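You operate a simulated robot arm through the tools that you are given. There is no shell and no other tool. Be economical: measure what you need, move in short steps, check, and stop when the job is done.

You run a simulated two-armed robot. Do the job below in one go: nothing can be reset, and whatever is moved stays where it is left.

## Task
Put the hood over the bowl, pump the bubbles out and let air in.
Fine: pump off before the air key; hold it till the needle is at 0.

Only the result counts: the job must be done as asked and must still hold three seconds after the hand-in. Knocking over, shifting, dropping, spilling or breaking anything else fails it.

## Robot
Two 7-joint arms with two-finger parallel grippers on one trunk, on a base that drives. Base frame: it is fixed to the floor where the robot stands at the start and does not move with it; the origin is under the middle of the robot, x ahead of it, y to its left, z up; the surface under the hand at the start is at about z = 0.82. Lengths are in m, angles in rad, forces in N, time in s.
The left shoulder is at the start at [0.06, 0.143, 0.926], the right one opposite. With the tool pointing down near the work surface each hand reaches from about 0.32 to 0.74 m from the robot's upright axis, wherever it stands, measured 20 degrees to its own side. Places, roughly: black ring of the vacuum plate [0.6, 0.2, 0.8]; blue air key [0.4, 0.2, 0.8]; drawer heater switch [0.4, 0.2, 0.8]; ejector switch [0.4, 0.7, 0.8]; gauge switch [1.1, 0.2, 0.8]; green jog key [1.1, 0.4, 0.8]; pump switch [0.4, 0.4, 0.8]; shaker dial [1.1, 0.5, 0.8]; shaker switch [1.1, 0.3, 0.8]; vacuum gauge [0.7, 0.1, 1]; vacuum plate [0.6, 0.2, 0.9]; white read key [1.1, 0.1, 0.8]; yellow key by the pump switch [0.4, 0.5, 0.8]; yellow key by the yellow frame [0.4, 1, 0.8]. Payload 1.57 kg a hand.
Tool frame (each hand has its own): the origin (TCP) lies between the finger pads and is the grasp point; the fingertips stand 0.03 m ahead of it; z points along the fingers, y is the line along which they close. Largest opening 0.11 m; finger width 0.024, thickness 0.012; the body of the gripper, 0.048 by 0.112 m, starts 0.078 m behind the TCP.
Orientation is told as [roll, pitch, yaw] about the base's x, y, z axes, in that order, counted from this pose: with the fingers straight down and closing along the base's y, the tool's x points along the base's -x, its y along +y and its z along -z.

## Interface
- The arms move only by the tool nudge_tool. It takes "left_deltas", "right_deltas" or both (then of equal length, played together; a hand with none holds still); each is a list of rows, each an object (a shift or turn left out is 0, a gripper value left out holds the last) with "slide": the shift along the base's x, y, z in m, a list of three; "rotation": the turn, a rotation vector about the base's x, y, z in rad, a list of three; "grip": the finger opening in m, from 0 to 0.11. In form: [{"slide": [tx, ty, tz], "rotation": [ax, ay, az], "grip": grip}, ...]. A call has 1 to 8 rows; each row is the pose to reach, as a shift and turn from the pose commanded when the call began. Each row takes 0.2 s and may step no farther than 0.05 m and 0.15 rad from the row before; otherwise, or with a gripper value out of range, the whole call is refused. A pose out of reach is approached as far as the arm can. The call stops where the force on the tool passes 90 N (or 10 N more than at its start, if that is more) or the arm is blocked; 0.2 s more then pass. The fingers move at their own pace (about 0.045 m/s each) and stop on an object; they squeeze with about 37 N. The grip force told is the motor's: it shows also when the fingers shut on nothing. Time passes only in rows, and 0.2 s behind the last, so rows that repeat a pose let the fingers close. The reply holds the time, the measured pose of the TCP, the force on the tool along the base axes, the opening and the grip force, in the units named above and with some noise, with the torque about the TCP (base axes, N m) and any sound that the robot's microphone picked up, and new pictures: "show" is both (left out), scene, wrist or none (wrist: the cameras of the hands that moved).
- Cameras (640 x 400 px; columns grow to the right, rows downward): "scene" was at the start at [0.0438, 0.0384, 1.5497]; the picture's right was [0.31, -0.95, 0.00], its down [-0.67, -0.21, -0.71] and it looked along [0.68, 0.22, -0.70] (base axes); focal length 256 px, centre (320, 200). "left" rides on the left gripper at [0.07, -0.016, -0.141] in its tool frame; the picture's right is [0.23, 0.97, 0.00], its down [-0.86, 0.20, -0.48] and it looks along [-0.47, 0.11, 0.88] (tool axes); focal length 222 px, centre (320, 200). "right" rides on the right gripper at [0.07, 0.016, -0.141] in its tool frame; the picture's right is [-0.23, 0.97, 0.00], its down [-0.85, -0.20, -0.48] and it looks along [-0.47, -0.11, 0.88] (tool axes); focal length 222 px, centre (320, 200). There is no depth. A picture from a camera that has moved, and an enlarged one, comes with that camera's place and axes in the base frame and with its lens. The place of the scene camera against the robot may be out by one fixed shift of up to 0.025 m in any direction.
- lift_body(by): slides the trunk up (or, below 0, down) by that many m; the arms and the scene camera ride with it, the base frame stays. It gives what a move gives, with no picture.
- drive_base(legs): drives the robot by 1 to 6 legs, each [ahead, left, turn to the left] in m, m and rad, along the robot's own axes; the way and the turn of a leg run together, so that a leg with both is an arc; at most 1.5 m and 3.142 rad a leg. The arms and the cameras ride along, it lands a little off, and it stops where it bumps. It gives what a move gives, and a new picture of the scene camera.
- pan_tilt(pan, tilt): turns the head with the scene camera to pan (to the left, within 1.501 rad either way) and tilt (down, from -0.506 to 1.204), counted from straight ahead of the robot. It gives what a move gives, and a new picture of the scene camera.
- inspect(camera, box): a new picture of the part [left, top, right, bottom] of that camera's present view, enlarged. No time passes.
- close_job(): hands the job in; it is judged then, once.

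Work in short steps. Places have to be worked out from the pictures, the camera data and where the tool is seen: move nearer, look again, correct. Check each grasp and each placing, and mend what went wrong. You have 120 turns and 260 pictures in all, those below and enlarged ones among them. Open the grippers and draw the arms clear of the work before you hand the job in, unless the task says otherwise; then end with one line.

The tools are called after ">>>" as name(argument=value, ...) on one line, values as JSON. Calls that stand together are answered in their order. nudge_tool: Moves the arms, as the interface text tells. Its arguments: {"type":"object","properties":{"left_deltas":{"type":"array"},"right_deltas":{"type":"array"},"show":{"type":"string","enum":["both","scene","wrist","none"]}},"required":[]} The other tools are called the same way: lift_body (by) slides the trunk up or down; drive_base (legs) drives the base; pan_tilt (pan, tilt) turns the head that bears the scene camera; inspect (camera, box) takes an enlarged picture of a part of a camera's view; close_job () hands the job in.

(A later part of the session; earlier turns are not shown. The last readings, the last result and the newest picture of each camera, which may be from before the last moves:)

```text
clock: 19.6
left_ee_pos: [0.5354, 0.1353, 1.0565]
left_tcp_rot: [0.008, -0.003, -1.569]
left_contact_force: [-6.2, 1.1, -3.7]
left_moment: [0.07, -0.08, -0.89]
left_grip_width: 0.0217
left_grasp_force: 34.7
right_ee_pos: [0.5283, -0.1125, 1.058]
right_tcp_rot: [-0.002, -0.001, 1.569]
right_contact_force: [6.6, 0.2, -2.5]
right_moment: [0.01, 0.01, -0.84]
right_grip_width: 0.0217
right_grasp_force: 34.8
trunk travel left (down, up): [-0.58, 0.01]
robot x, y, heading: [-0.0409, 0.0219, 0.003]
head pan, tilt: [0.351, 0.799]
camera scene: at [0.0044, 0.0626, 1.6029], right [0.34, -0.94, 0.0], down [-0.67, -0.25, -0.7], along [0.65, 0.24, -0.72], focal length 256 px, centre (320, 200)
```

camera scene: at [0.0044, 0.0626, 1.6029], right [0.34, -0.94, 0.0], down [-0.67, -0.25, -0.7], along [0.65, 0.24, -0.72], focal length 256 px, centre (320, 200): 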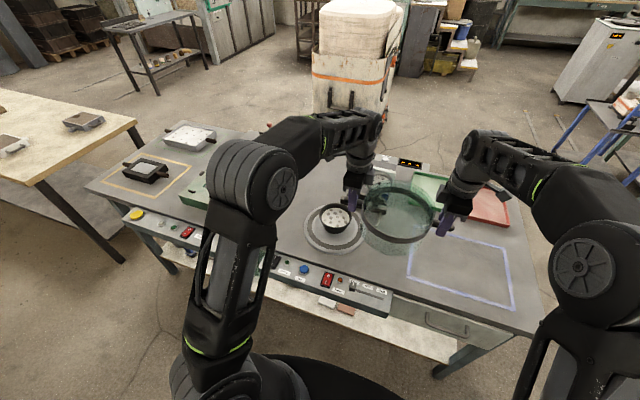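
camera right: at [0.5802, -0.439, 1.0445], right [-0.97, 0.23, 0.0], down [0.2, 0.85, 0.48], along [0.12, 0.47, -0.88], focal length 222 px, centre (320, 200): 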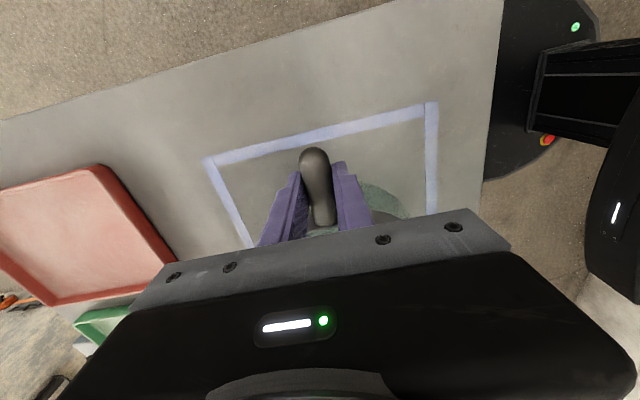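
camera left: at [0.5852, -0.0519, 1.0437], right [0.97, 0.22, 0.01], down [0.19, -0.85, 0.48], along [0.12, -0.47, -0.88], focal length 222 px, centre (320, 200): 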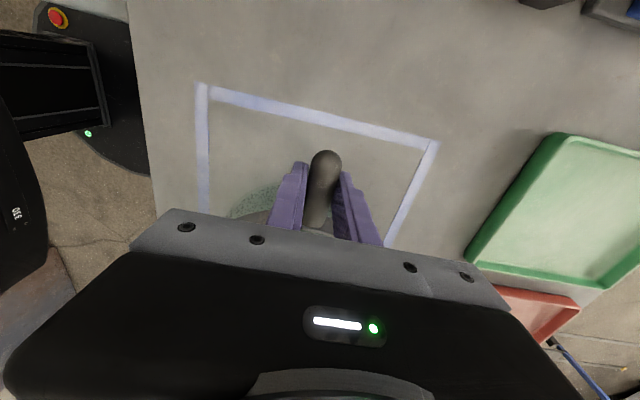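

All clear so far; continue left to align with the plate, then look straight ahead.

>>> drive_base(legs=[[0, 0.2, 0]])

>>> pan_tilt(pan=0.0, tilt=0.85)

>>> inspect(camera="scene", box=[210, 110, 430, 290])

>>> inspect(camera="right", box=[0, 0, 640, 400])

>>> inspect(camera="left", box=[0, 0, 640, 400])

```text
clock: 21.1
left_ee_pos: [0.5341, 0.3321, 1.0573]
left_tcp_rot: [0.008, -0.003, -1.567]
left_contact_force: [-7.8, -0.3, -1.2]
left_moment: [-0.24, 0.0, -0.91]
left_grip_width: 0.0217
left_grasp_force: 34.6
right_ee_pos: [0.5306, 0.0846, 1.0569]
right_tcp_rot: [-0.003, 0.0, 1.572]
right_contact_force: [6.9, 0.7, -4.0]
right_moment: [-0.09, 0.04, -0.91]
right_grip_width: 0.0215
right_grasp_force: 34.6
trunk travel left (down, up): [-0.58, 0.01]
robot x, y, heading: [-0.0377, 0.2161, 0.001]
head pan, tilt: [0.351, 0.799]
camera scene: at [0.0044, 0.2589, 1.6029], right [0.34, -0.94, 0.0], down [-0.67, -0.25, -0.7], along [0.65, 0.24, -0.72], focal length 256 px, centre (320, 200)
```

scene: 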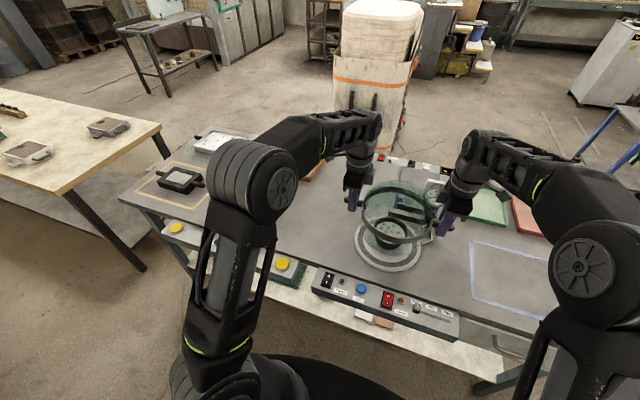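

```text
clock: 22.0
left_ee_pos: [0.5351, 0.3309, 1.0556]
left_tcp_rot: [0.007, -0.001, -1.57]
left_contact_force: [-7.9, 0.0, -0.7]
left_moment: [-0.21, 0.08, -1.03]
left_grip_width: 0.0214
left_grasp_force: 34.3
right_ee_pos: [0.5304, 0.0842, 1.0575]
right_tcp_rot: [-0.004, 0.0, 1.567]
right_contact_force: [7.2, 0.3, -5.2]
right_moment: [-0.47, -0.09, -0.89]
right_grip_width: 0.0215
right_grasp_force: 34.9
trunk travel left (down, up): [-0.58, 0.01]
robot x, y, heading: [-0.0425, 0.2175, 0.002]
head pan, tilt: [0.0, 0.85]
camera scene: at [0.0068, 0.2299, 1.5989], right [0.0, -1.0, 0.0], down [-0.75, 0.0, -0.66], along [0.66, 0.0, -0.75], focal length 256 px, centre (320, 200)
```

scene: 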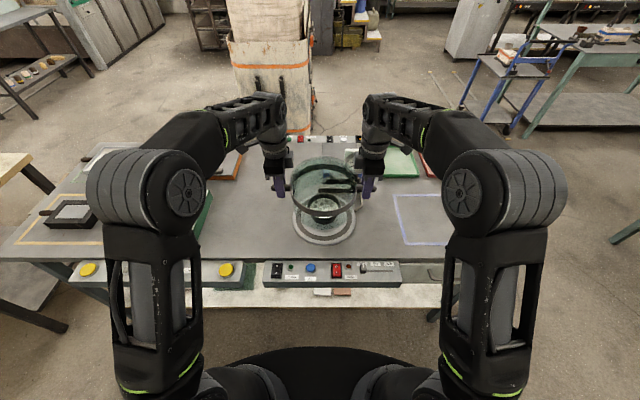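

```text
2.22 times, centred on (320, 200) of scene
camera zoom: at [0.0068, 0.2299, 1.5989], right [0.0, -1.0, 0.0], down [-0.75, 0.0, -0.66], along [0.66, 0.0, -0.75], focal length 570 px, centre (320, 200)
```

zoom: 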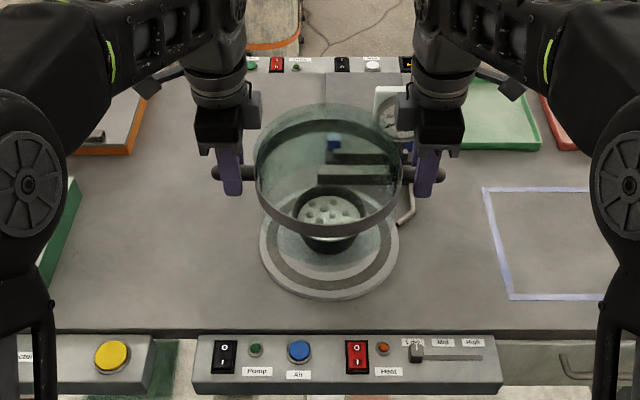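

```text
1.00 times, centred on (320, 200) of right (not enlarged: the box is as wide or as high as the picture)
camera zoom: at [0.5132, 0.0132, 1.1994], right [-0.97, 0.23, 0.0], down [0.2, 0.85, 0.48], along [0.11, 0.47, -0.88], focal length 222 px, centre (320, 200)
```

zoom: 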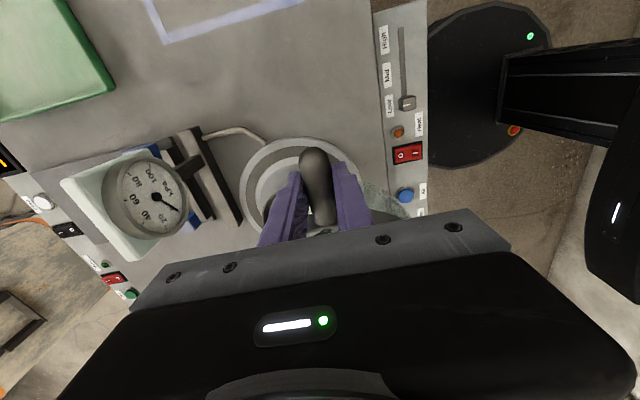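

```text
1.00 times, centred on (320, 200) of left (not enlarged: the box is as wide or as high as the picture)
camera zoom: at [0.5165, 0.4003, 1.198], right [0.97, 0.23, 0.01], down [0.2, -0.85, 0.48], along [0.12, -0.47, -0.88], focal length 222 px, centre (320, 200)
```

zoom: 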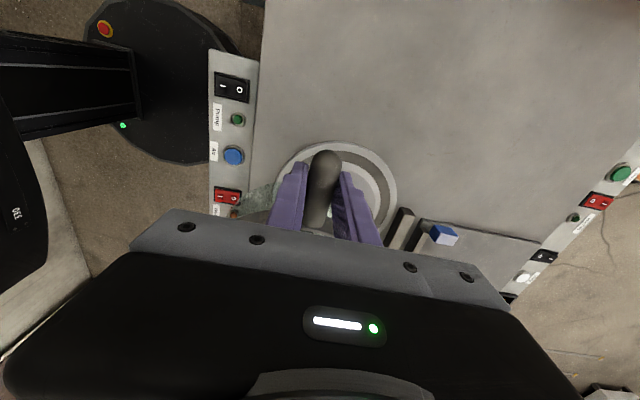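

Hood centre is at (0.533, 0.208) and the plate centre about (0.59, 0.205); gauge dial is at x≈0.75, clear of the hand's future place. I drive forward 0.057.

>>> drive_base(legs=[[0.057, 0.0, 0]])

>>> lift_body(by=-0.05)

>>> inspect(camera="scene", box=[240, 120, 400, 280])

>>> inspect(camera="right", box=[0, 0, 640, 400])

>>> inspect(camera="left", box=[0, 0, 640, 400])

```text
clock: 22.9
left_ee_pos: [0.5935, 0.3311, 1.0548]
left_tcp_rot: [0.008, 0.0, -1.569]
left_contact_force: [-6.8, -0.9, -3.4]
left_moment: [-0.17, 0.1, -0.91]
left_grip_width: 0.0217
left_grasp_force: 34.7
right_ee_pos: [0.5883, 0.0819, 1.0558]
right_tcp_rot: [-0.001, -0.001, 1.566]
right_contact_force: [7.5, -0.4, -4.0]
right_moment: [0.04, -0.02, -0.87]
right_grip_width: 0.0217
right_grasp_force: 35.1
trunk travel left (down, up): [-0.58, 0.01]
robot x, y, heading: [0.0164, 0.2151, 0.001]
head pan, tilt: [0.0, 0.85]
camera scene: at [0.066, 0.2297, 1.5987], right [0.0, -1.0, 0.0], down [-0.75, 0.0, -0.66], along [0.66, 0.0, -0.75], focal length 256 px, centre (320, 200)
```

scene: 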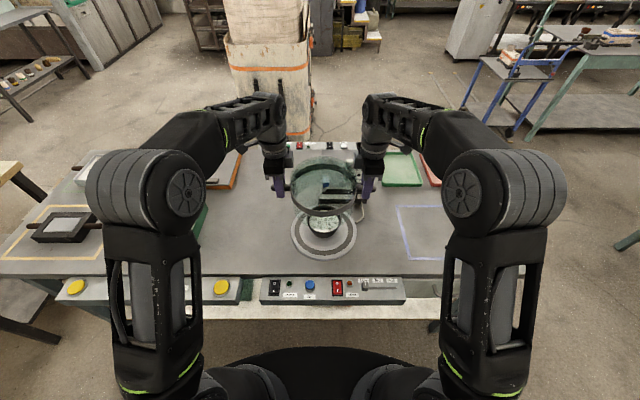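

```text
clock: 23.8
left_ee_pos: [0.5908, 0.3304, 1.0073]
left_tcp_rot: [0.006, -0.002, -1.568]
left_contact_force: [-7.2, -0.4, -0.6]
left_moment: [-0.22, 0.09, -1.03]
left_grip_width: 0.0213
left_grasp_force: 35.2
right_ee_pos: [0.5862, 0.0834, 1.0085]
right_tcp_rot: [-0.004, -0.002, 1.569]
right_contact_force: [7.7, 0.0, -4.9]
right_moment: [-0.41, -0.09, -0.89]
right_grip_width: 0.0217
right_grasp_force: 34.8
trunk travel left (down, up): [-0.53, 0.06]
robot x, y, heading: [0.0156, 0.2171, -0.001]
head pan, tilt: [0.0, 0.85]
```

```text
2.50 times, centred on (320, 200) of scene
camera zoom: at [0.0632, 0.2297, 1.5489], right [0.0, -1.0, 0.0], down [-0.75, 0.0, -0.66], along [0.66, 0.0, -0.75], focal length 641 px, centre (320, 200)
```

zoom: 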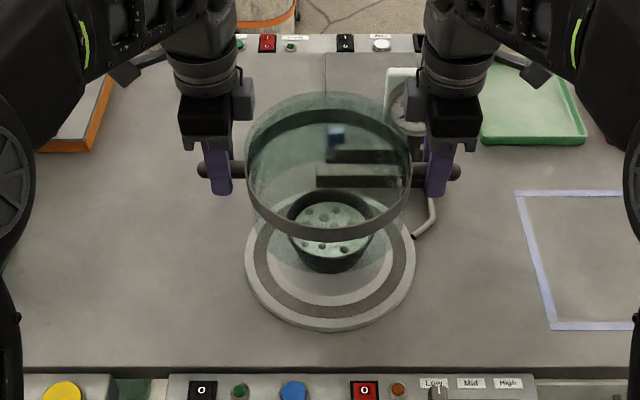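

```text
1.00 times, centred on (320, 200) of right (not enlarged: the box is as wide or as high as the picture)
camera zoom: at [0.5695, 0.0128, 1.1495], right [-0.97, 0.23, 0.0], down [0.2, 0.85, 0.48], along [0.11, 0.47, -0.88], focal length 222 px, centre (320, 200)
```

zoom: 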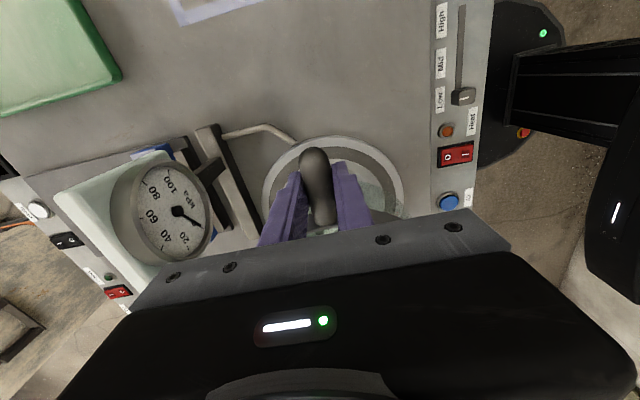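

```text
1.00 times, centred on (320, 200) of left (not enlarged: the box is as wide or as high as the picture)
camera zoom: at [0.5731, 0.3998, 1.1479], right [0.97, 0.23, 0.01], down [0.2, -0.85, 0.48], along [0.12, -0.47, -0.88], focal length 222 px, centre (320, 200)
```

zoom: 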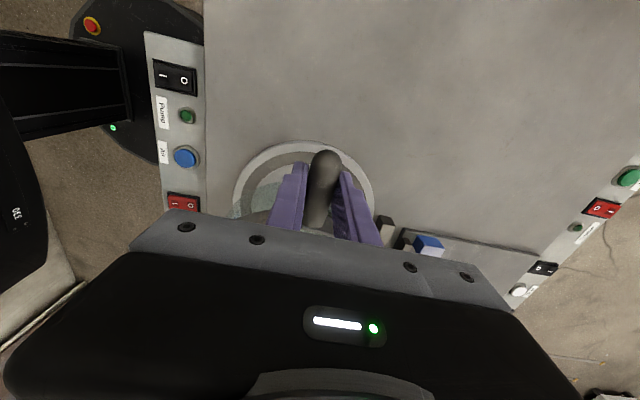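

Circle fits from both wrist views and the scene give the plate centre (0.595, 0.203); the hood centre is (0.5885, 0.206). I shift both hands by (+0.006, −0.003) and lower by trunk to just above the plate.

>>> nudge_tool(left_deltas=[{"slide": [0.003, -0.001, 0]}, {"slide": [0.006, -0.003, 0]}], right_deltas=[{"slide": [0.003, -0.001, 0]}, {"slide": [0.006, -0.003, 0]}], show="none")

>>> lift_body(by=-0.068)

>>> inspect(camera="scene", box=[250, 130, 390, 270])

>>> inspect(camera="left", box=[0, 0, 640, 400])

>>> inspect(camera="right", box=[0, 0, 640, 400])

```text
clock: 24.4
left_ee_pos: [0.5975, 0.3282, 1.0072]
left_tcp_rot: [0.009, -0.001, -1.569]
left_contact_force: [-5.8, -0.1, -1.4]
left_moment: [-0.47, 0.08, -0.85]
left_grip_width: 0.0216
left_grasp_force: 34.4
right_ee_pos: [0.5923, 0.0802, 1.008]
right_tcp_rot: [-0.002, -0.001, 1.567]
right_contact_force: [6.3, -0.7, -3.6]
right_moment: [0.08, -0.08, -0.7]
right_grip_width: 0.0218
right_grasp_force: 34.5
trunk travel left (down, up): [-0.53, 0.06]
robot x, y, heading: [0.0208, 0.2162, -0.001]
head pan, tilt: [0.0, 0.85]
```

```text
clock: 25.5
left_ee_pos: [0.5977, 0.3281, 0.939]
left_tcp_rot: [0.01, -0.002, -1.569]
left_contact_force: [-6.2, -0.4, -1.1]
left_moment: [-0.19, 0.0, -0.85]
left_grip_width: 0.0217
left_grasp_force: 34.9
right_ee_pos: [0.5924, 0.0795, 0.9404]
right_tcp_rot: [-0.003, -0.001, 1.569]
right_contact_force: [6.5, 0.2, -5.0]
right_moment: [-0.4, -0.04, -0.65]
right_grip_width: 0.0217
right_grasp_force: 34.8
trunk travel left (down, up): [-0.462, 0.128]
robot x, y, heading: [0.0179, 0.2175, 0.001]
head pan, tilt: [0.0, 0.85]
```

```text
2.86 times, centred on (320, 200) of scene
camera zoom: at [0.063, 0.2297, 1.4809], right [0.0, -1.0, 0.0], down [-0.75, 0.0, -0.66], along [0.66, 0.0, -0.75], focal length 732 px, centre (320, 200)
```

zoom: 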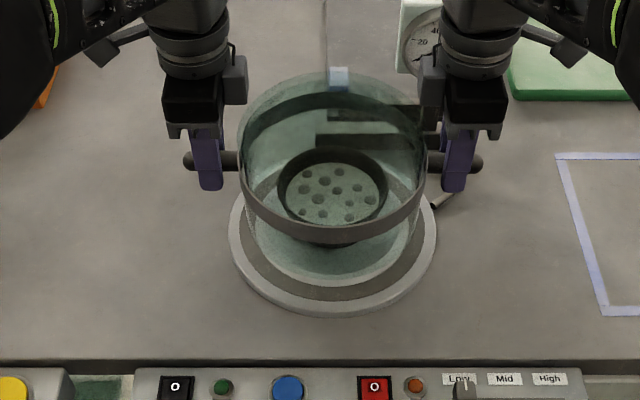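

```text
1.00 times, centred on (320, 200) of left (not enlarged: the box is as wide or as high as the picture)
camera zoom: at [0.5786, 0.3969, 1.0801], right [0.97, 0.23, 0.01], down [0.2, -0.85, 0.48], along [0.12, -0.47, -0.88], focal length 222 px, centre (320, 200)
```

zoom: 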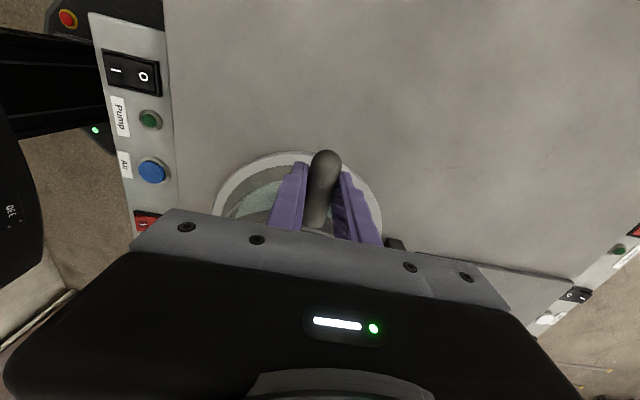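

```text
1.00 times, centred on (320, 200) of right (not enlarged: the box is as wide or as high as the picture)
camera zoom: at [0.5755, 0.0099, 1.082], right [-0.97, 0.23, 0.0], down [0.2, 0.85, 0.48], along [0.11, 0.47, -0.88], focal length 222 px, centre (320, 200)
```

zoom: 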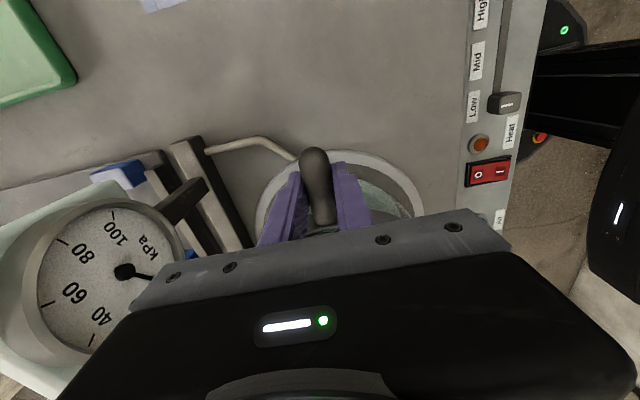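

Looks concentric side to side; I zoom on the front edges to check fore-aft.

>>> inspect(camera="scene", box=[284, 190, 364, 250])

>>> inspect(camera="scene", box=[280, 140, 380, 220])

```text
6.67 times, centred on (324, 220) of scene
camera zoom: at [0.063, 0.2297, 1.4809], right [0.0, -1.0, 0.0], down [-0.75, 0.0, -0.66], along [0.66, 0.0, -0.75], focal length 1709 px, centre (293, 67)
```

zoom: 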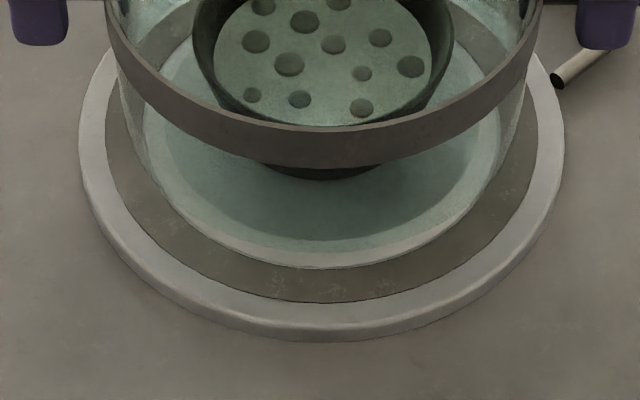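

```text
5.00 times, centred on (330, 180) of scene
camera zoom: at [0.063, 0.2297, 1.4809], right [0.0, -1.0, 0.0], down [-0.75, 0.0, -0.66], along [0.66, 0.0, -0.75], focal length 1282 px, centre (270, 300)
```

zoom: 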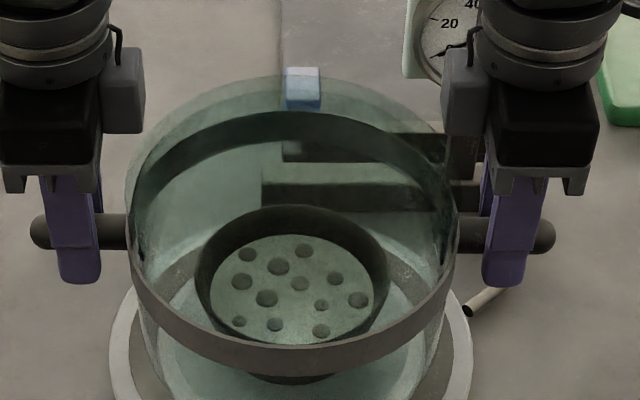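

Ring centre computes to x≈0.598 versus hood 0.595, close. I lower to a few mm above and compare glass rim with the ring directly.

>>> lift_body(by=-0.017)

>>> inspect(camera="scene", box=[284, 180, 364, 240])

```text
clock: 26.1
left_ee_pos: [0.5963, 0.3283, 0.922]
left_tcp_rot: [0.009, -0.001, -1.571]
left_contact_force: [-5.9, -0.8, -0.2]
left_moment: [-0.21, 0.07, -0.84]
left_grip_width: 0.0215
left_grasp_force: 34.3
right_ee_pos: [0.5921, 0.0794, 0.9231]
right_tcp_rot: [-0.004, -0.002, 1.567]
right_contact_force: [5.7, 0.4, -6.0]
right_moment: [-0.39, -0.03, -0.63]
right_grip_width: 0.0218
right_grasp_force: 34.6
trunk travel left (down, up): [-0.445, 0.145]
robot x, y, heading: [0.0209, 0.2139, -0.001]
head pan, tilt: [0.0, 0.85]
```

```text
6.67 times, centred on (324, 210) of scene
camera zoom: at [0.063, 0.2297, 1.4639], right [0.0, -1.0, 0.0], down [-0.75, 0.0, -0.66], along [0.66, 0.0, -0.75], focal length 1709 px, centre (293, 133)
```

zoom: 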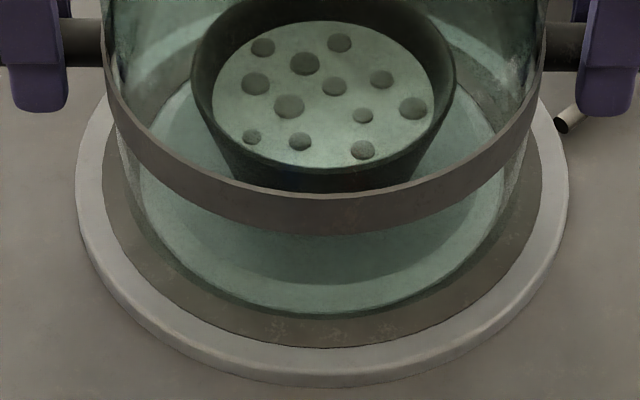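

Side margins of the ring are equal within about 1 mm. I lower on until contact, in small steps.

>>> lift_body(by=-0.006)

>>> inspect(camera="scene", box=[284, 180, 364, 240])

```text
clock: 26.7
left_ee_pos: [0.5966, 0.3282, 0.9148]
left_tcp_rot: [0.007, -0.003, -1.57]
left_contact_force: [-6.4, 0.0, -0.3]
left_moment: [-0.24, 0.08, -0.82]
left_grip_width: 0.0214
left_grasp_force: 34.3
right_ee_pos: [0.5925, 0.0809, 0.9176]
right_tcp_rot: [-0.004, -0.002, 1.566]
right_contact_force: [6.1, 0.1, -5.9]
right_moment: [-0.26, -0.08, -0.7]
right_grip_width: 0.0217
right_grasp_force: 35.1
trunk travel left (down, up): [-0.439, 0.151]
robot x, y, heading: [0.0188, 0.2182, 0.005]
head pan, tilt: [0.0, 0.85]
```

```text
6.67 times, centred on (324, 210) of scene
camera zoom: at [0.0631, 0.2297, 1.4579], right [0.0, -1.0, 0.0], down [-0.75, 0.0, -0.66], along [0.66, 0.0, -0.75], focal length 1709 px, centre (293, 133)
```

zoom: 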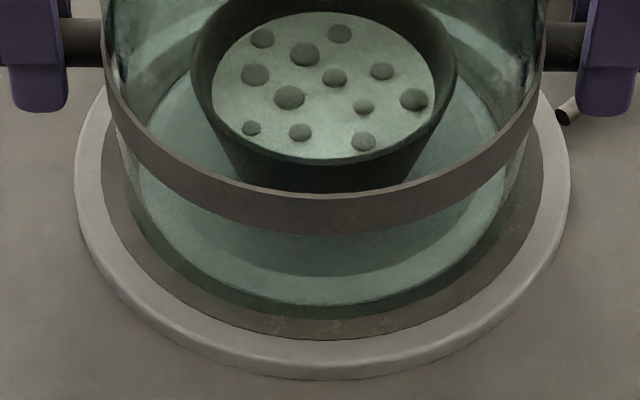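

The rim lands on the ring's mid-line. Continue down.

>>> lift_body(by=-0.004)

>>> inspect(camera="scene", box=[284, 180, 364, 240])

```text
clock: 27.2
left_ee_pos: [0.5977, 0.3286, 0.9139]
left_tcp_rot: [0.014, -0.002, -1.568]
left_contact_force: [-2.0, 0.4, 14.6]
left_moment: [0.65, 0.01, -0.91]
left_grip_width: 0.0217
left_grasp_force: 34.5
right_ee_pos: [0.5925, 0.0793, 0.9157]
right_tcp_rot: [-0.007, -0.003, 1.567]
right_contact_force: [7.8, -0.8, 6.5]
right_moment: [0.59, -0.11, -0.78]
right_grip_width: 0.0217
right_grasp_force: 35.0
trunk travel left (down, up): [-0.435, 0.155]
robot x, y, heading: [0.0203, 0.2184, 0.002]
head pan, tilt: [0.0, 0.85]
```

```text
6.67 times, centred on (324, 210) of scene
camera zoom: at [0.0618, 0.2293, 1.4543], right [0.0, -1.0, 0.0], down [-0.75, 0.0, -0.66], along [0.66, 0.0, -0.75], focal length 1709 px, centre (293, 133)
```

zoom: 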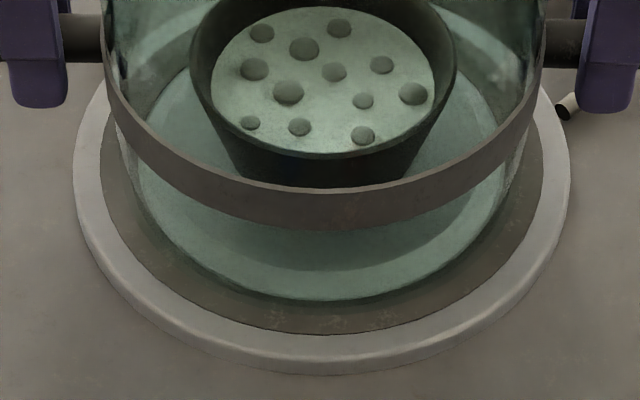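

Both hands feel contact: it is seated. I check the rim against the ring at higher zoom before opening.

>>> inspect(camera="scene", box=[308, 206, 340, 226])

>>> inspect(camera="scene", box=[290, 190, 322, 210])

>>> inspect(camera="scene", box=[334, 190, 366, 210])

>>> inspect(camera="left", box=[180, 120, 420, 270])

>>> inspect(camera="right", box=[220, 120, 460, 270])

```text
16.00 times, centred on (324, 216) of scene
camera zoom: at [0.0618, 0.2293, 1.4543], right [0.0, -1.0, 0.0], down [-0.75, 0.0, -0.66], along [0.66, 0.0, -0.75], focal length 4101 px, centre (256, -56)
```

zoom: 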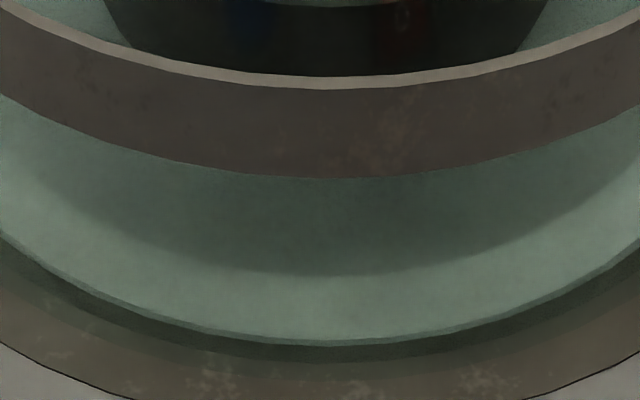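

```text
16.00 times, centred on (306, 200) of scene
camera zoom: at [0.0618, 0.2293, 1.4543], right [0.0, -1.0, 0.0], down [-0.75, 0.0, -0.66], along [0.66, 0.0, -0.75], focal length 4101 px, centre (544, 200)
```

zoom: 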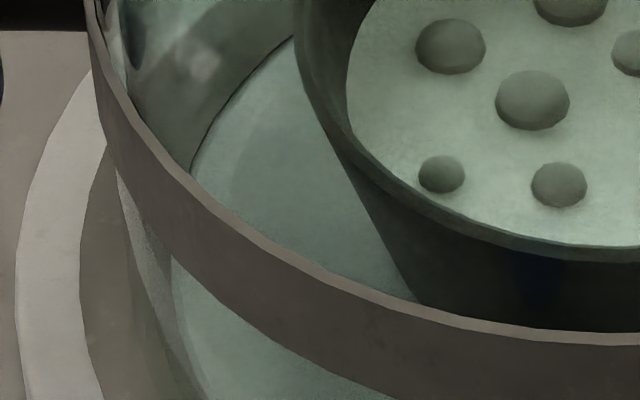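

```text
16.00 times, centred on (350, 200) of scene
camera zoom: at [0.0618, 0.2293, 1.4543], right [0.0, -1.0, 0.0], down [-0.75, 0.0, -0.66], along [0.66, 0.0, -0.75], focal length 4101 px, centre (-160, 200)
```

zoom: 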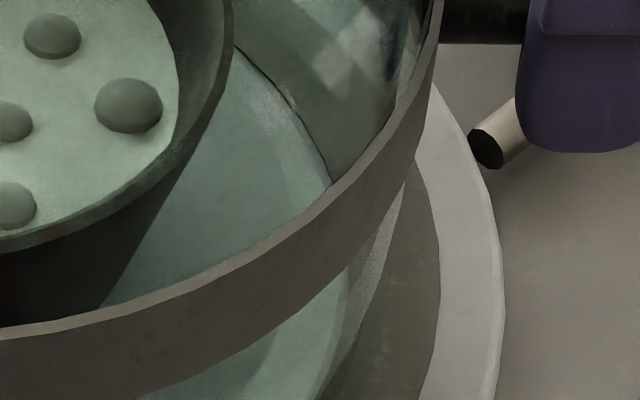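

```text
2.67 times, centred on (300, 195) of left
camera zoom: at [0.5781, 0.3968, 1.0555], right [0.97, 0.23, 0.01], down [0.19, -0.85, 0.48], along [0.12, -0.47, -0.88], focal length 592 px, centre (373, 213)
```

zoom: 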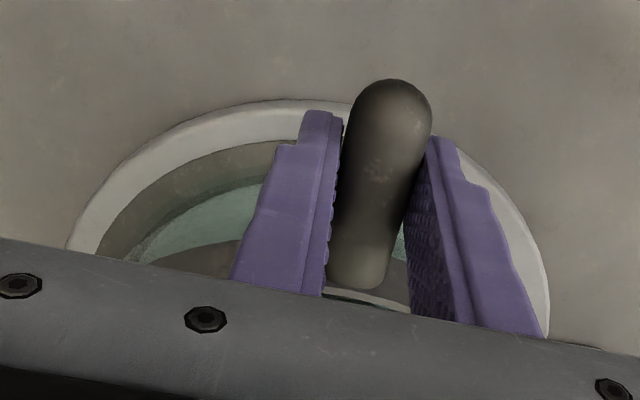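

```text
2.67 times, centred on (340, 195) of right
camera zoom: at [0.5748, 0.0095, 1.0569], right [-0.97, 0.23, -0.01], down [0.2, 0.85, 0.48], along [0.12, 0.47, -0.88], focal length 592 px, centre (267, 213)
```

zoom: 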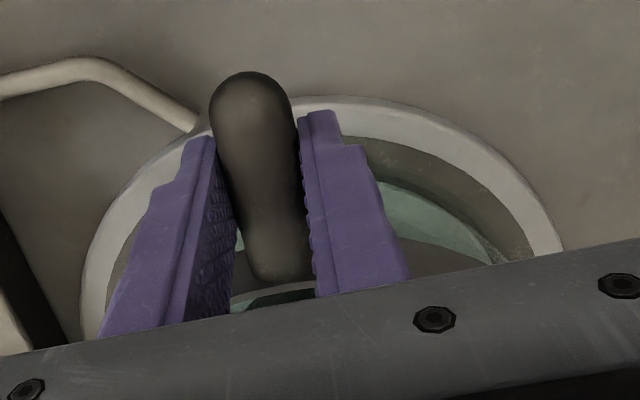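

Laterally centred, but at the front the glass sits about 5 mm inward of the ring's middle. I check the rear to see if the hood is too far back.

>>> inspect(camera="scene", box=[290, 166, 322, 190])

>>> inspect(camera="scene", box=[334, 166, 366, 190])

```text
16.00 times, centred on (306, 178) of scene
camera zoom: at [0.0618, 0.2293, 1.4543], right [0.0, -1.0, 0.0], down [-0.75, 0.0, -0.66], along [0.66, 0.0, -0.75], focal length 4101 px, centre (544, 552)
```

zoom: 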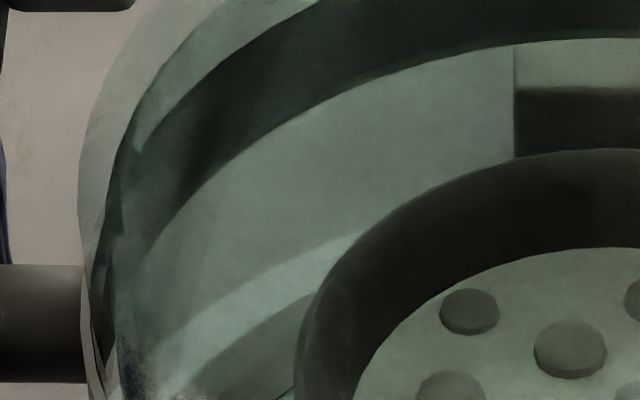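

```text
16.00 times, centred on (350, 178) of scene
camera zoom: at [0.0618, 0.2293, 1.4543], right [0.0, -1.0, 0.0], down [-0.75, 0.0, -0.66], along [0.66, 0.0, -0.75], focal length 4101 px, centre (-160, 552)
```

zoom: 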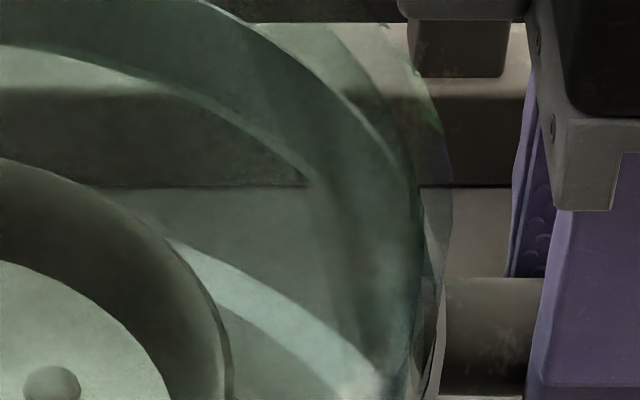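

Computation shows the rim lies on the ring all round (centre within ~2 mm). I open both grippers gently, keeping the hands still.

>>> nudge_tool(left_deltas=[{"slide": [0, 0, 0.001], "grip": 0.03}, {"slide": [0, 0, 0.001], "grip": 0.045}, {"slide": [0, 0, 0.001], "grip": 0.06}, {"slide": [0, 0, 0.001], "grip": 0.06}, {"slide": [0, 0, 0.001], "grip": 0.06}], right_deltas=[{"slide": [0, 0, 0.001], "grip": 0.03}, {"slide": [0, 0, 0.001], "grip": 0.045}, {"slide": [0, 0, 0.001], "grip": 0.06}, {"slide": [0, 0, 0.001], "grip": 0.06}, {"slide": [0, 0, 0.001], "grip": 0.06}], show="wrist")

>>> inspect(camera="scene", box=[284, 180, 364, 240])

```text
clock: 28.4
left_ee_pos: [0.5963, 0.3268, 0.9124]
left_tcp_rot: [0.009, 0.0, -1.568]
left_contact_force: [-0.9, 0.7, 0.4]
left_moment: [-0.02, -0.02, -0.01]
left_grip_width: 0.0601
left_grasp_force: 0.0
right_ee_pos: [0.5929, 0.0795, 0.914]
right_tcp_rot: [-0.005, -0.003, 1.566]
right_contact_force: [-0.4, 0.5, 0.9]
right_moment: [0.02, 0.0, 0.04]
right_grip_width: 0.0599
right_grasp_force: 0.1
trunk travel left (down, up): [-0.435, 0.155]
robot x, y, heading: [0.0178, 0.2168, 0.001]
head pan, tilt: [0.0, 0.85]
camera right: at [0.5755, 0.0097, 1.0559], right [-0.97, 0.23, 0.0], down [0.2, 0.85, 0.48], along [0.11, 0.47, -0.88], focal length 222 px, centre (320, 200)
camera left: at [0.5786, 0.3969, 1.0544], right [0.97, 0.23, 0.01], down [0.2, -0.85, 0.48], along [0.12, -0.47, -0.88], focal length 222 px, centre (320, 200)
```

right: 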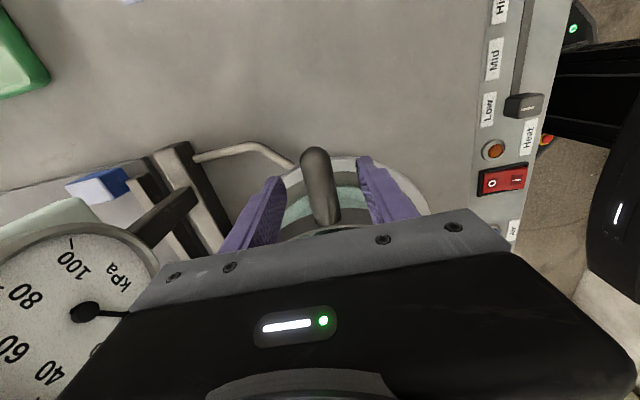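
left: 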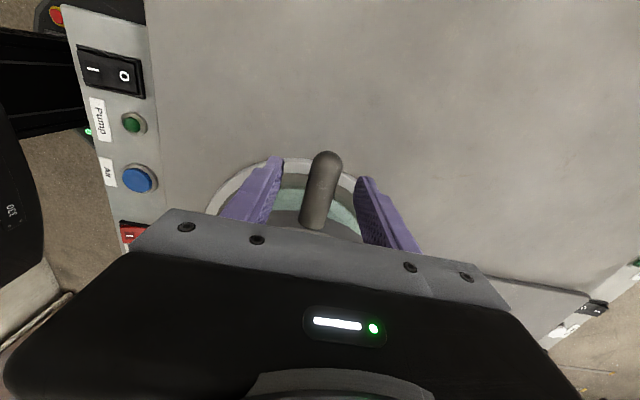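

```text
6.67 times, centred on (324, 210) of scene
camera zoom: at [0.0628, 0.2297, 1.4539], right [0.0, -1.0, 0.0], down [-0.75, 0.0, -0.66], along [0.66, 0.0, -0.75], focal length 1709 px, centre (293, 133)
```

zoom: 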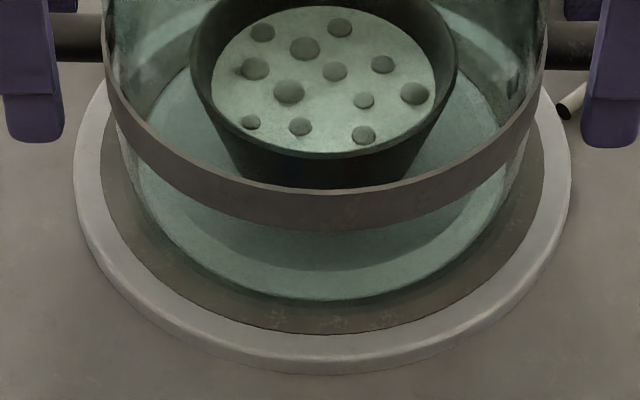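

Hood free and unmoved. Raise straight up with the trunk, then back the base off 0.1.

>>> lift_body(by=0.145)

>>> drive_base(legs=[[-0.1, 0.0, 0]])

>>> inspect(camera="left", box=[0, 0, 640, 400])

>>> inspect(camera="scene", box=[240, 110, 420, 290])

```text
clock: 30.1
left_ee_pos: [0.5963, 0.329, 1.0566]
left_tcp_rot: [0.008, -0.002, -1.569]
left_contact_force: [0.1, 0.1, 0.5]
left_moment: [-0.02, -0.03, 0.0]
left_grip_width: 0.0601
left_grasp_force: 0.0
right_ee_pos: [0.593, 0.0803, 1.059]
right_tcp_rot: [-0.004, -0.001, 1.568]
right_contact_force: [-0.1, -0.5, -0.1]
right_moment: [-0.03, 0.04, 0.04]
right_grip_width: 0.0598
right_grasp_force: 0.1
trunk travel left (down, up): [-0.58, 0.01]
robot x, y, heading: [0.0153, 0.2158, -0.003]
head pan, tilt: [0.0, 0.85]
```

```text
clock: 31.3
left_ee_pos: [0.4913, 0.3298, 1.0591]
left_tcp_rot: [0.011, -0.002, -1.568]
left_contact_force: [-0.8, -0.4, 0.9]
left_moment: [0.01, -0.05, 0.01]
left_grip_width: 0.0602
left_grasp_force: 0.1
right_ee_pos: [0.4872, 0.081, 1.059]
right_tcp_rot: [-0.005, -0.001, 1.569]
right_contact_force: [-0.7, 0.1, 0.5]
right_moment: [0.0, -0.05, -0.03]
right_grip_width: 0.06
right_grasp_force: 0.1
trunk travel left (down, up): [-0.58, 0.01]
robot x, y, heading: [-0.0833, 0.2134, 0.002]
head pan, tilt: [0.0, 0.85]
camera scene: at [-0.0432, 0.2297, 1.599], right [0.0, -1.0, 0.0], down [-0.75, 0.0, -0.66], along [0.66, 0.0, -0.75], focal length 256 px, centre (320, 200)
```

scene: 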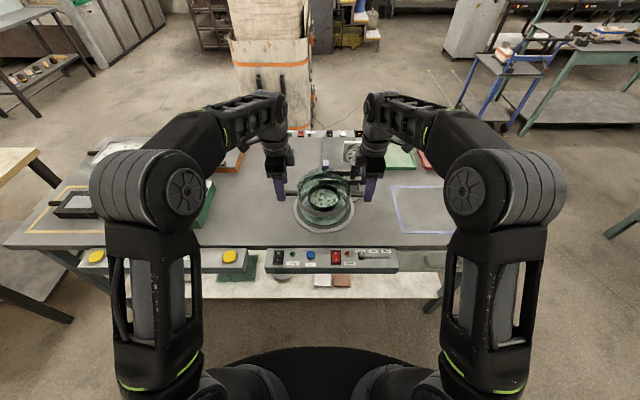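

```text
1.00 times, centred on (320, 200) of left (not enlarged: the box is as wide or as high as the picture)
camera zoom: at [0.4729, 0.3974, 1.2001], right [0.97, 0.23, 0.01], down [0.2, -0.85, 0.48], along [0.12, -0.47, -0.88], focal length 222 px, centre (320, 200)
```

zoom: 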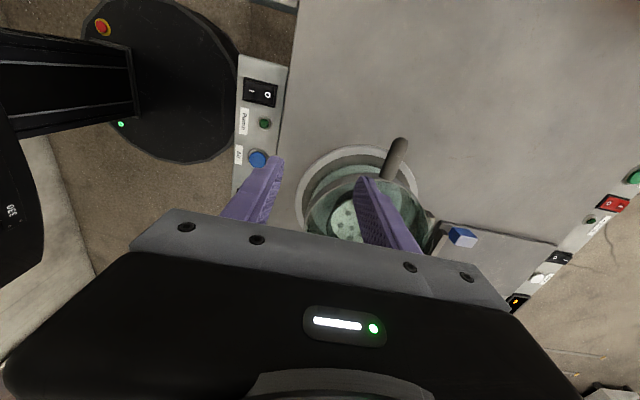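

```text
2.22 times, centred on (330, 200) of scene
camera zoom: at [-0.0432, 0.2297, 1.599], right [0.0, -1.0, 0.0], down [-0.75, 0.0, -0.66], along [0.66, 0.0, -0.75], focal length 570 px, centre (298, 200)
```

zoom: 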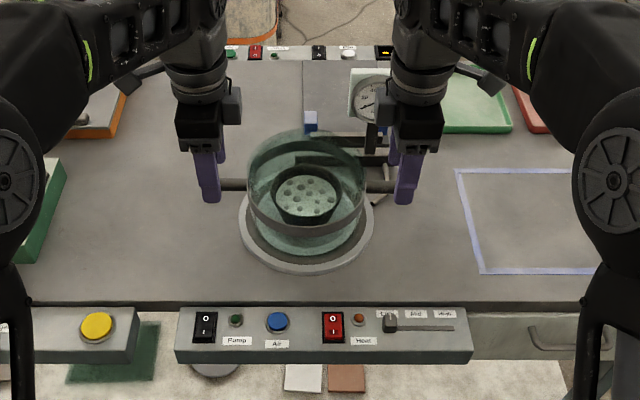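

Pump rocker at about (0.389, 0.357, 0.82), its "I" half on the near side; blue key at about (0.395, 0.25). I move the right hand aside (to free the gauge view) and bring the closed left fingers above the near half of the rocker.

>>> nudge_tool(left_deltas=[{"slide": [-0.04, 0.01, 0], "grip": 0.0}, {"slide": [-0.08, 0.02, 0], "grip": 0.0}, {"slide": [-0.116, 0.027, 0], "grip": 0.0}, {"slide": [-0.116, 0.027, -0.04], "grip": 0.0}, {"slide": [-0.116, 0.027, -0.08], "grip": 0.0}], right_deltas=[{"slide": [-0.02, -0.04, 0], "grip": 0.0}, {"slide": [-0.04, -0.08, 0]}, {"slide": [-0.05, -0.12, 0]}, {"slide": [-0.05, -0.16, 0]}, {"slide": [-0.05, -0.2, 0]}], show="both")

>>> inspect(camera="left", box=[240, 80, 440, 240])

>>> inspect(camera="scene", box=[240, 190, 400, 290])

>>> inspect(camera="scene", box=[280, 130, 380, 230])

```text
clock: 32.5
left_ee_pos: [0.3771, 0.3536, 0.981]
left_tcp_rot: [0.008, -0.001, -1.568]
left_contact_force: [-0.2, -0.8, 0.0]
left_moment: [0.0, -0.03, 0.02]
left_grip_width: 0.0001
left_grasp_force: 22.0
right_ee_pos: [0.4423, -0.1223, 1.0576]
right_tcp_rot: [-0.005, -0.001, 1.572]
right_contact_force: [0.6, -0.9, 0.2]
right_moment: [0.01, -0.02, -0.01]
right_grip_width: 0.0001
right_grasp_force: 21.0
trunk travel left (down, up): [-0.58, 0.01]
robot x, y, heading: [-0.0843, 0.2191, -0.0]
head pan, tilt: [0.0, 0.85]
camera scene: at [-0.0415, 0.2289, 1.5989], right [0.0, -1.0, 0.0], down [-0.75, 0.0, -0.66], along [0.66, 0.0, -0.75], focal length 256 px, centre (320, 200)
camera right: at [0.4254, -0.1923, 1.1994], right [-0.97, 0.23, 0.0], down [0.2, 0.85, 0.48], along [0.11, 0.47, -0.88], focal length 222 px, centre (320, 200)
camera left: at [0.3596, 0.4225, 1.1222], right [0.97, 0.23, 0.01], down [0.2, -0.85, 0.48], along [0.12, -0.47, -0.88], focal length 222 px, centre (320, 200)
```

scene: 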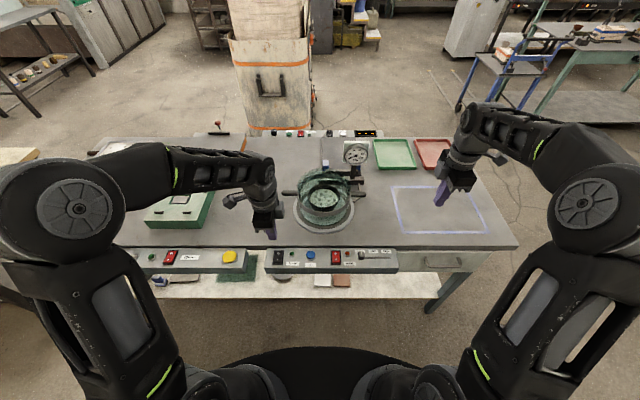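
right: 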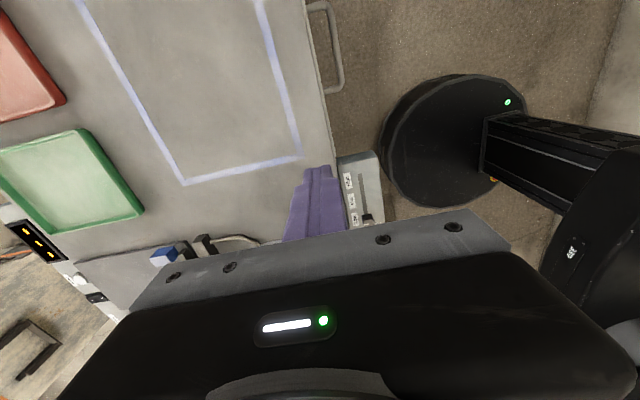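
left: 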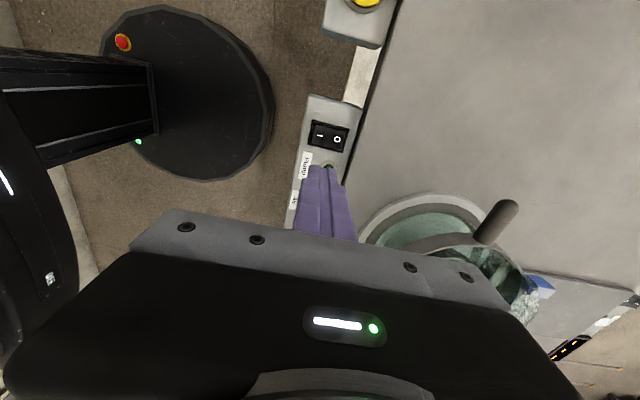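

```text
2.50 times, centred on (340, 160) of left
camera zoom: at [0.3596, 0.4225, 1.1222], right [0.97, 0.23, 0.01], down [0.2, -0.85, 0.48], along [0.12, -0.47, -0.88], focal length 555 px, centre (270, 300)
```

zoom: 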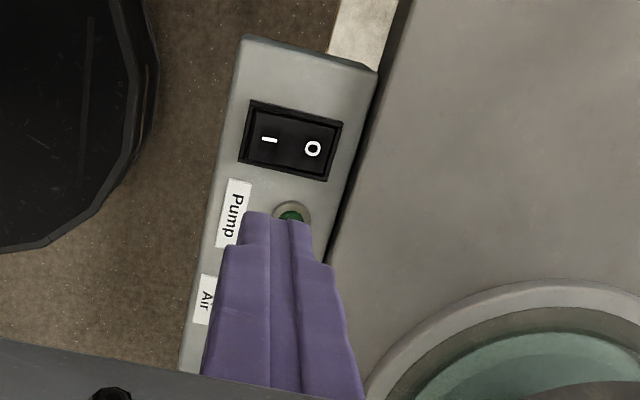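

```text
4.00 times, centred on (320, 240) of scene
camera zoom: at [-0.0415, 0.2289, 1.5989], right [0.0, -1.0, 0.0], down [-0.75, 0.0, -0.66], along [0.66, 0.0, -0.75], focal length 1025 px, centre (320, 40)
```

zoom: 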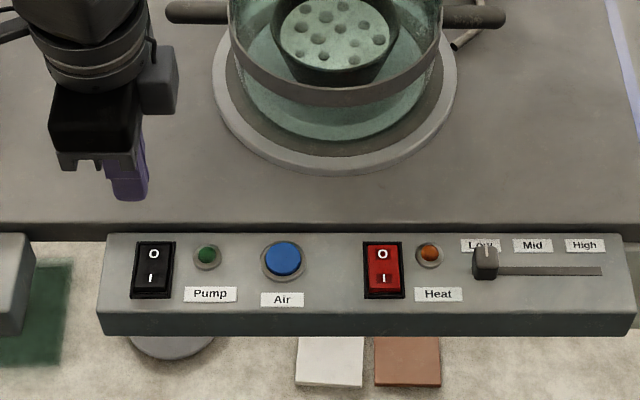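

```text
4.00 times, centred on (330, 180) of scene
camera zoom: at [-0.0415, 0.2289, 1.5989], right [0.0, -1.0, 0.0], down [-0.75, 0.0, -0.66], along [0.66, 0.0, -0.75], focal length 1025 px, centre (280, 280)
```

zoom: 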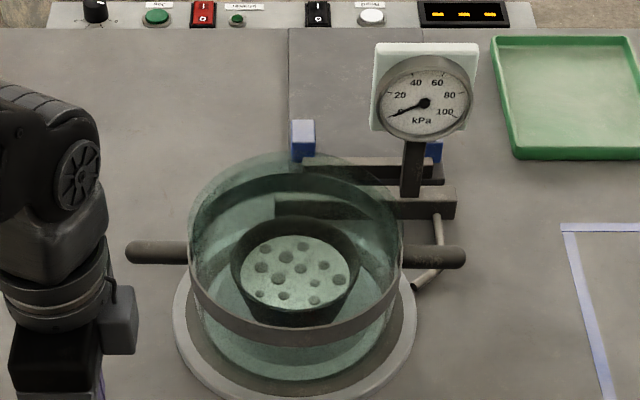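

Gauge reads 0 and is readable; the closed fingers are above the "I" half. Lower to just above the switch.

>>> nudge_tool(left_deltas=[{"slide": [-0.001, 0.002, -0.05]}, {"slide": [-0.001, 0.002, -0.09]}, {"slide": [-0.001, 0.002, -0.112]}], show="wrist")

>>> inspect(camera="scene", box=[250, 220, 330, 280])

```text
clock: 33.3
left_ee_pos: [0.3741, 0.3583, 0.8656]
left_tcp_rot: [0.011, -0.002, -1.567]
left_contact_force: [-0.5, -0.1, -0.3]
left_moment: [0.0, 0.05, -0.02]
left_grip_width: 0.0
left_grasp_force: 21.2
right_ee_pos: [0.4425, -0.1206, 1.0578]
right_tcp_rot: [-0.003, -0.002, 1.568]
right_contact_force: [-0.1, 0.3, 0.0]
right_moment: [0.01, -0.01, 0.01]
right_grip_width: 0.0002
right_grasp_force: 21.5
trunk travel left (down, up): [-0.58, 0.01]
robot x, y, heading: [-0.0826, 0.214, -0.0]
head pan, tilt: [0.0, 0.85]
camera left: at [0.3567, 0.4269, 1.0065], right [0.97, 0.23, 0.01], down [0.2, -0.85, 0.48], along [0.12, -0.47, -0.88], focal length 222 px, centre (320, 200)
```

left: 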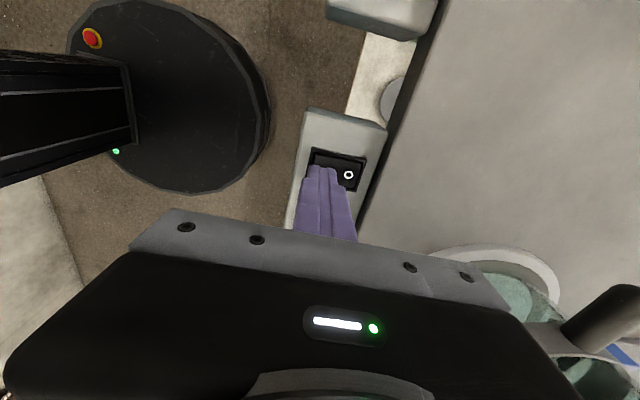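

```text
6.67 times, centred on (290, 250) of scene
camera zoom: at [-0.0409, 0.2296, 1.5989], right [0.0, -1.0, 0.0], down [-0.75, 0.0, -0.66], along [0.66, 0.0, -0.75], focal length 1709 px, centre (520, -133)
```

zoom: 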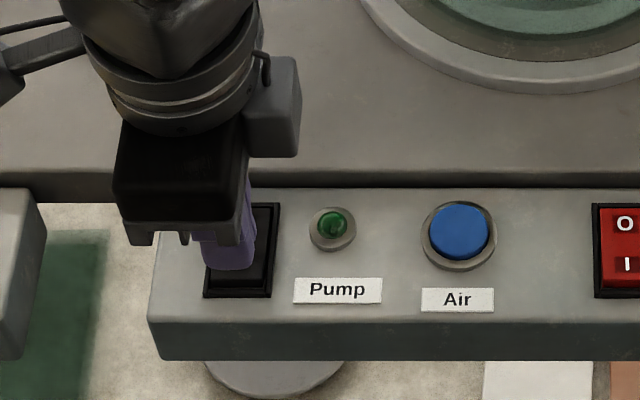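

Tips are right over the "I" half. Press down in small steps.

>>> nudge_tool(left_deltas=[{"slide": [0, -0.001, -0.006]}, {"slide": [0, -0.001, -0.012]}], show="none")

```text
clock: 33.9
left_ee_pos: [0.3746, 0.3572, 0.8543]
left_tcp_rot: [0.009, -0.004, -1.567]
left_contact_force: [0.2, -0.1, 0.2]
left_moment: [-0.01, 0.02, -0.04]
left_grip_width: 0.0
left_grasp_force: 21.9
right_ee_pos: [0.4431, -0.1204, 1.0573]
right_tcp_rot: [-0.003, -0.002, 1.57]
right_contact_force: [-0.9, -0.4, 0.4]
right_moment: [0.01, 0.0, -0.01]
right_grip_width: 0.0003
right_grasp_force: 21.6
trunk travel left (down, up): [-0.58, 0.01]
robot x, y, heading: [-0.0864, 0.2162, -0.003]
head pan, tilt: [0.0, 0.85]
```

No contact yet at tip z≈0.824; go on down.

>>> nudge_tool(left_deltas=[{"slide": [0, 0, -0.004]}, {"slide": [0, 0, -0.008]}], show="none")

```text
clock: 34.5
left_ee_pos: [0.3736, 0.3566, 0.8462]
left_tcp_rot: [0.009, -0.001, -1.57]
left_contact_force: [-3.3, -0.1, 3.8]
left_moment: [0.02, 0.06, 0.0]
left_grip_width: 0.0002
left_grasp_force: 21.3
right_ee_pos: [0.4424, -0.1214, 1.0581]
right_tcp_rot: [-0.003, -0.001, 1.569]
right_contact_force: [-0.5, -0.1, 0.1]
right_moment: [0.01, 0.03, -0.01]
right_grip_width: 0.0
right_grasp_force: 21.6
trunk travel left (down, up): [-0.58, 0.01]
robot x, y, heading: [-0.0887, 0.217, 0.003]
head pan, tilt: [0.0, 0.85]
```

Light contact (4 N). A bit more.

>>> nudge_tool(left_deltas=[{"slide": [0, 0, -0.003]}, {"slide": [0, 0, -0.006]}], show="none")

>>> inspect(camera="scene", box=[250, 130, 410, 290])

```text
clock: 35.1
left_ee_pos: [0.3738, 0.3565, 0.8471]
left_tcp_rot: [0.02, -0.003, -1.568]
left_contact_force: [-12.0, 3.8, 69.5]
left_moment: [0.13, -0.39, 0.02]
left_grip_width: 0.0
left_grasp_force: 21.5
right_ee_pos: [0.4377, -0.122, 1.0598]
right_tcp_rot: [-0.01, -0.001, 1.569]
right_contact_force: [0.1, -0.4, 1.1]
right_moment: [0.0, -0.01, 0.03]
right_grip_width: 0.0003
right_grasp_force: 21.3
trunk travel left (down, up): [-0.58, 0.01]
robot x, y, heading: [-0.0863, 0.2188, 0.0]
head pan, tilt: [0.0, 0.85]
```

```text
2.50 times, centred on (330, 210) of scene
camera zoom: at [-0.0485, 0.2285, 1.6003], right [0.0, -1.0, 0.0], down [-0.75, 0.0, -0.66], along [0.66, 0.0, -0.75], focal length 641 px, centre (295, 175)
```

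zoom: 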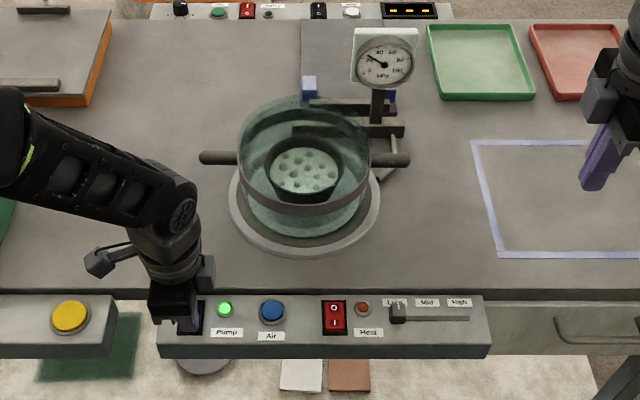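

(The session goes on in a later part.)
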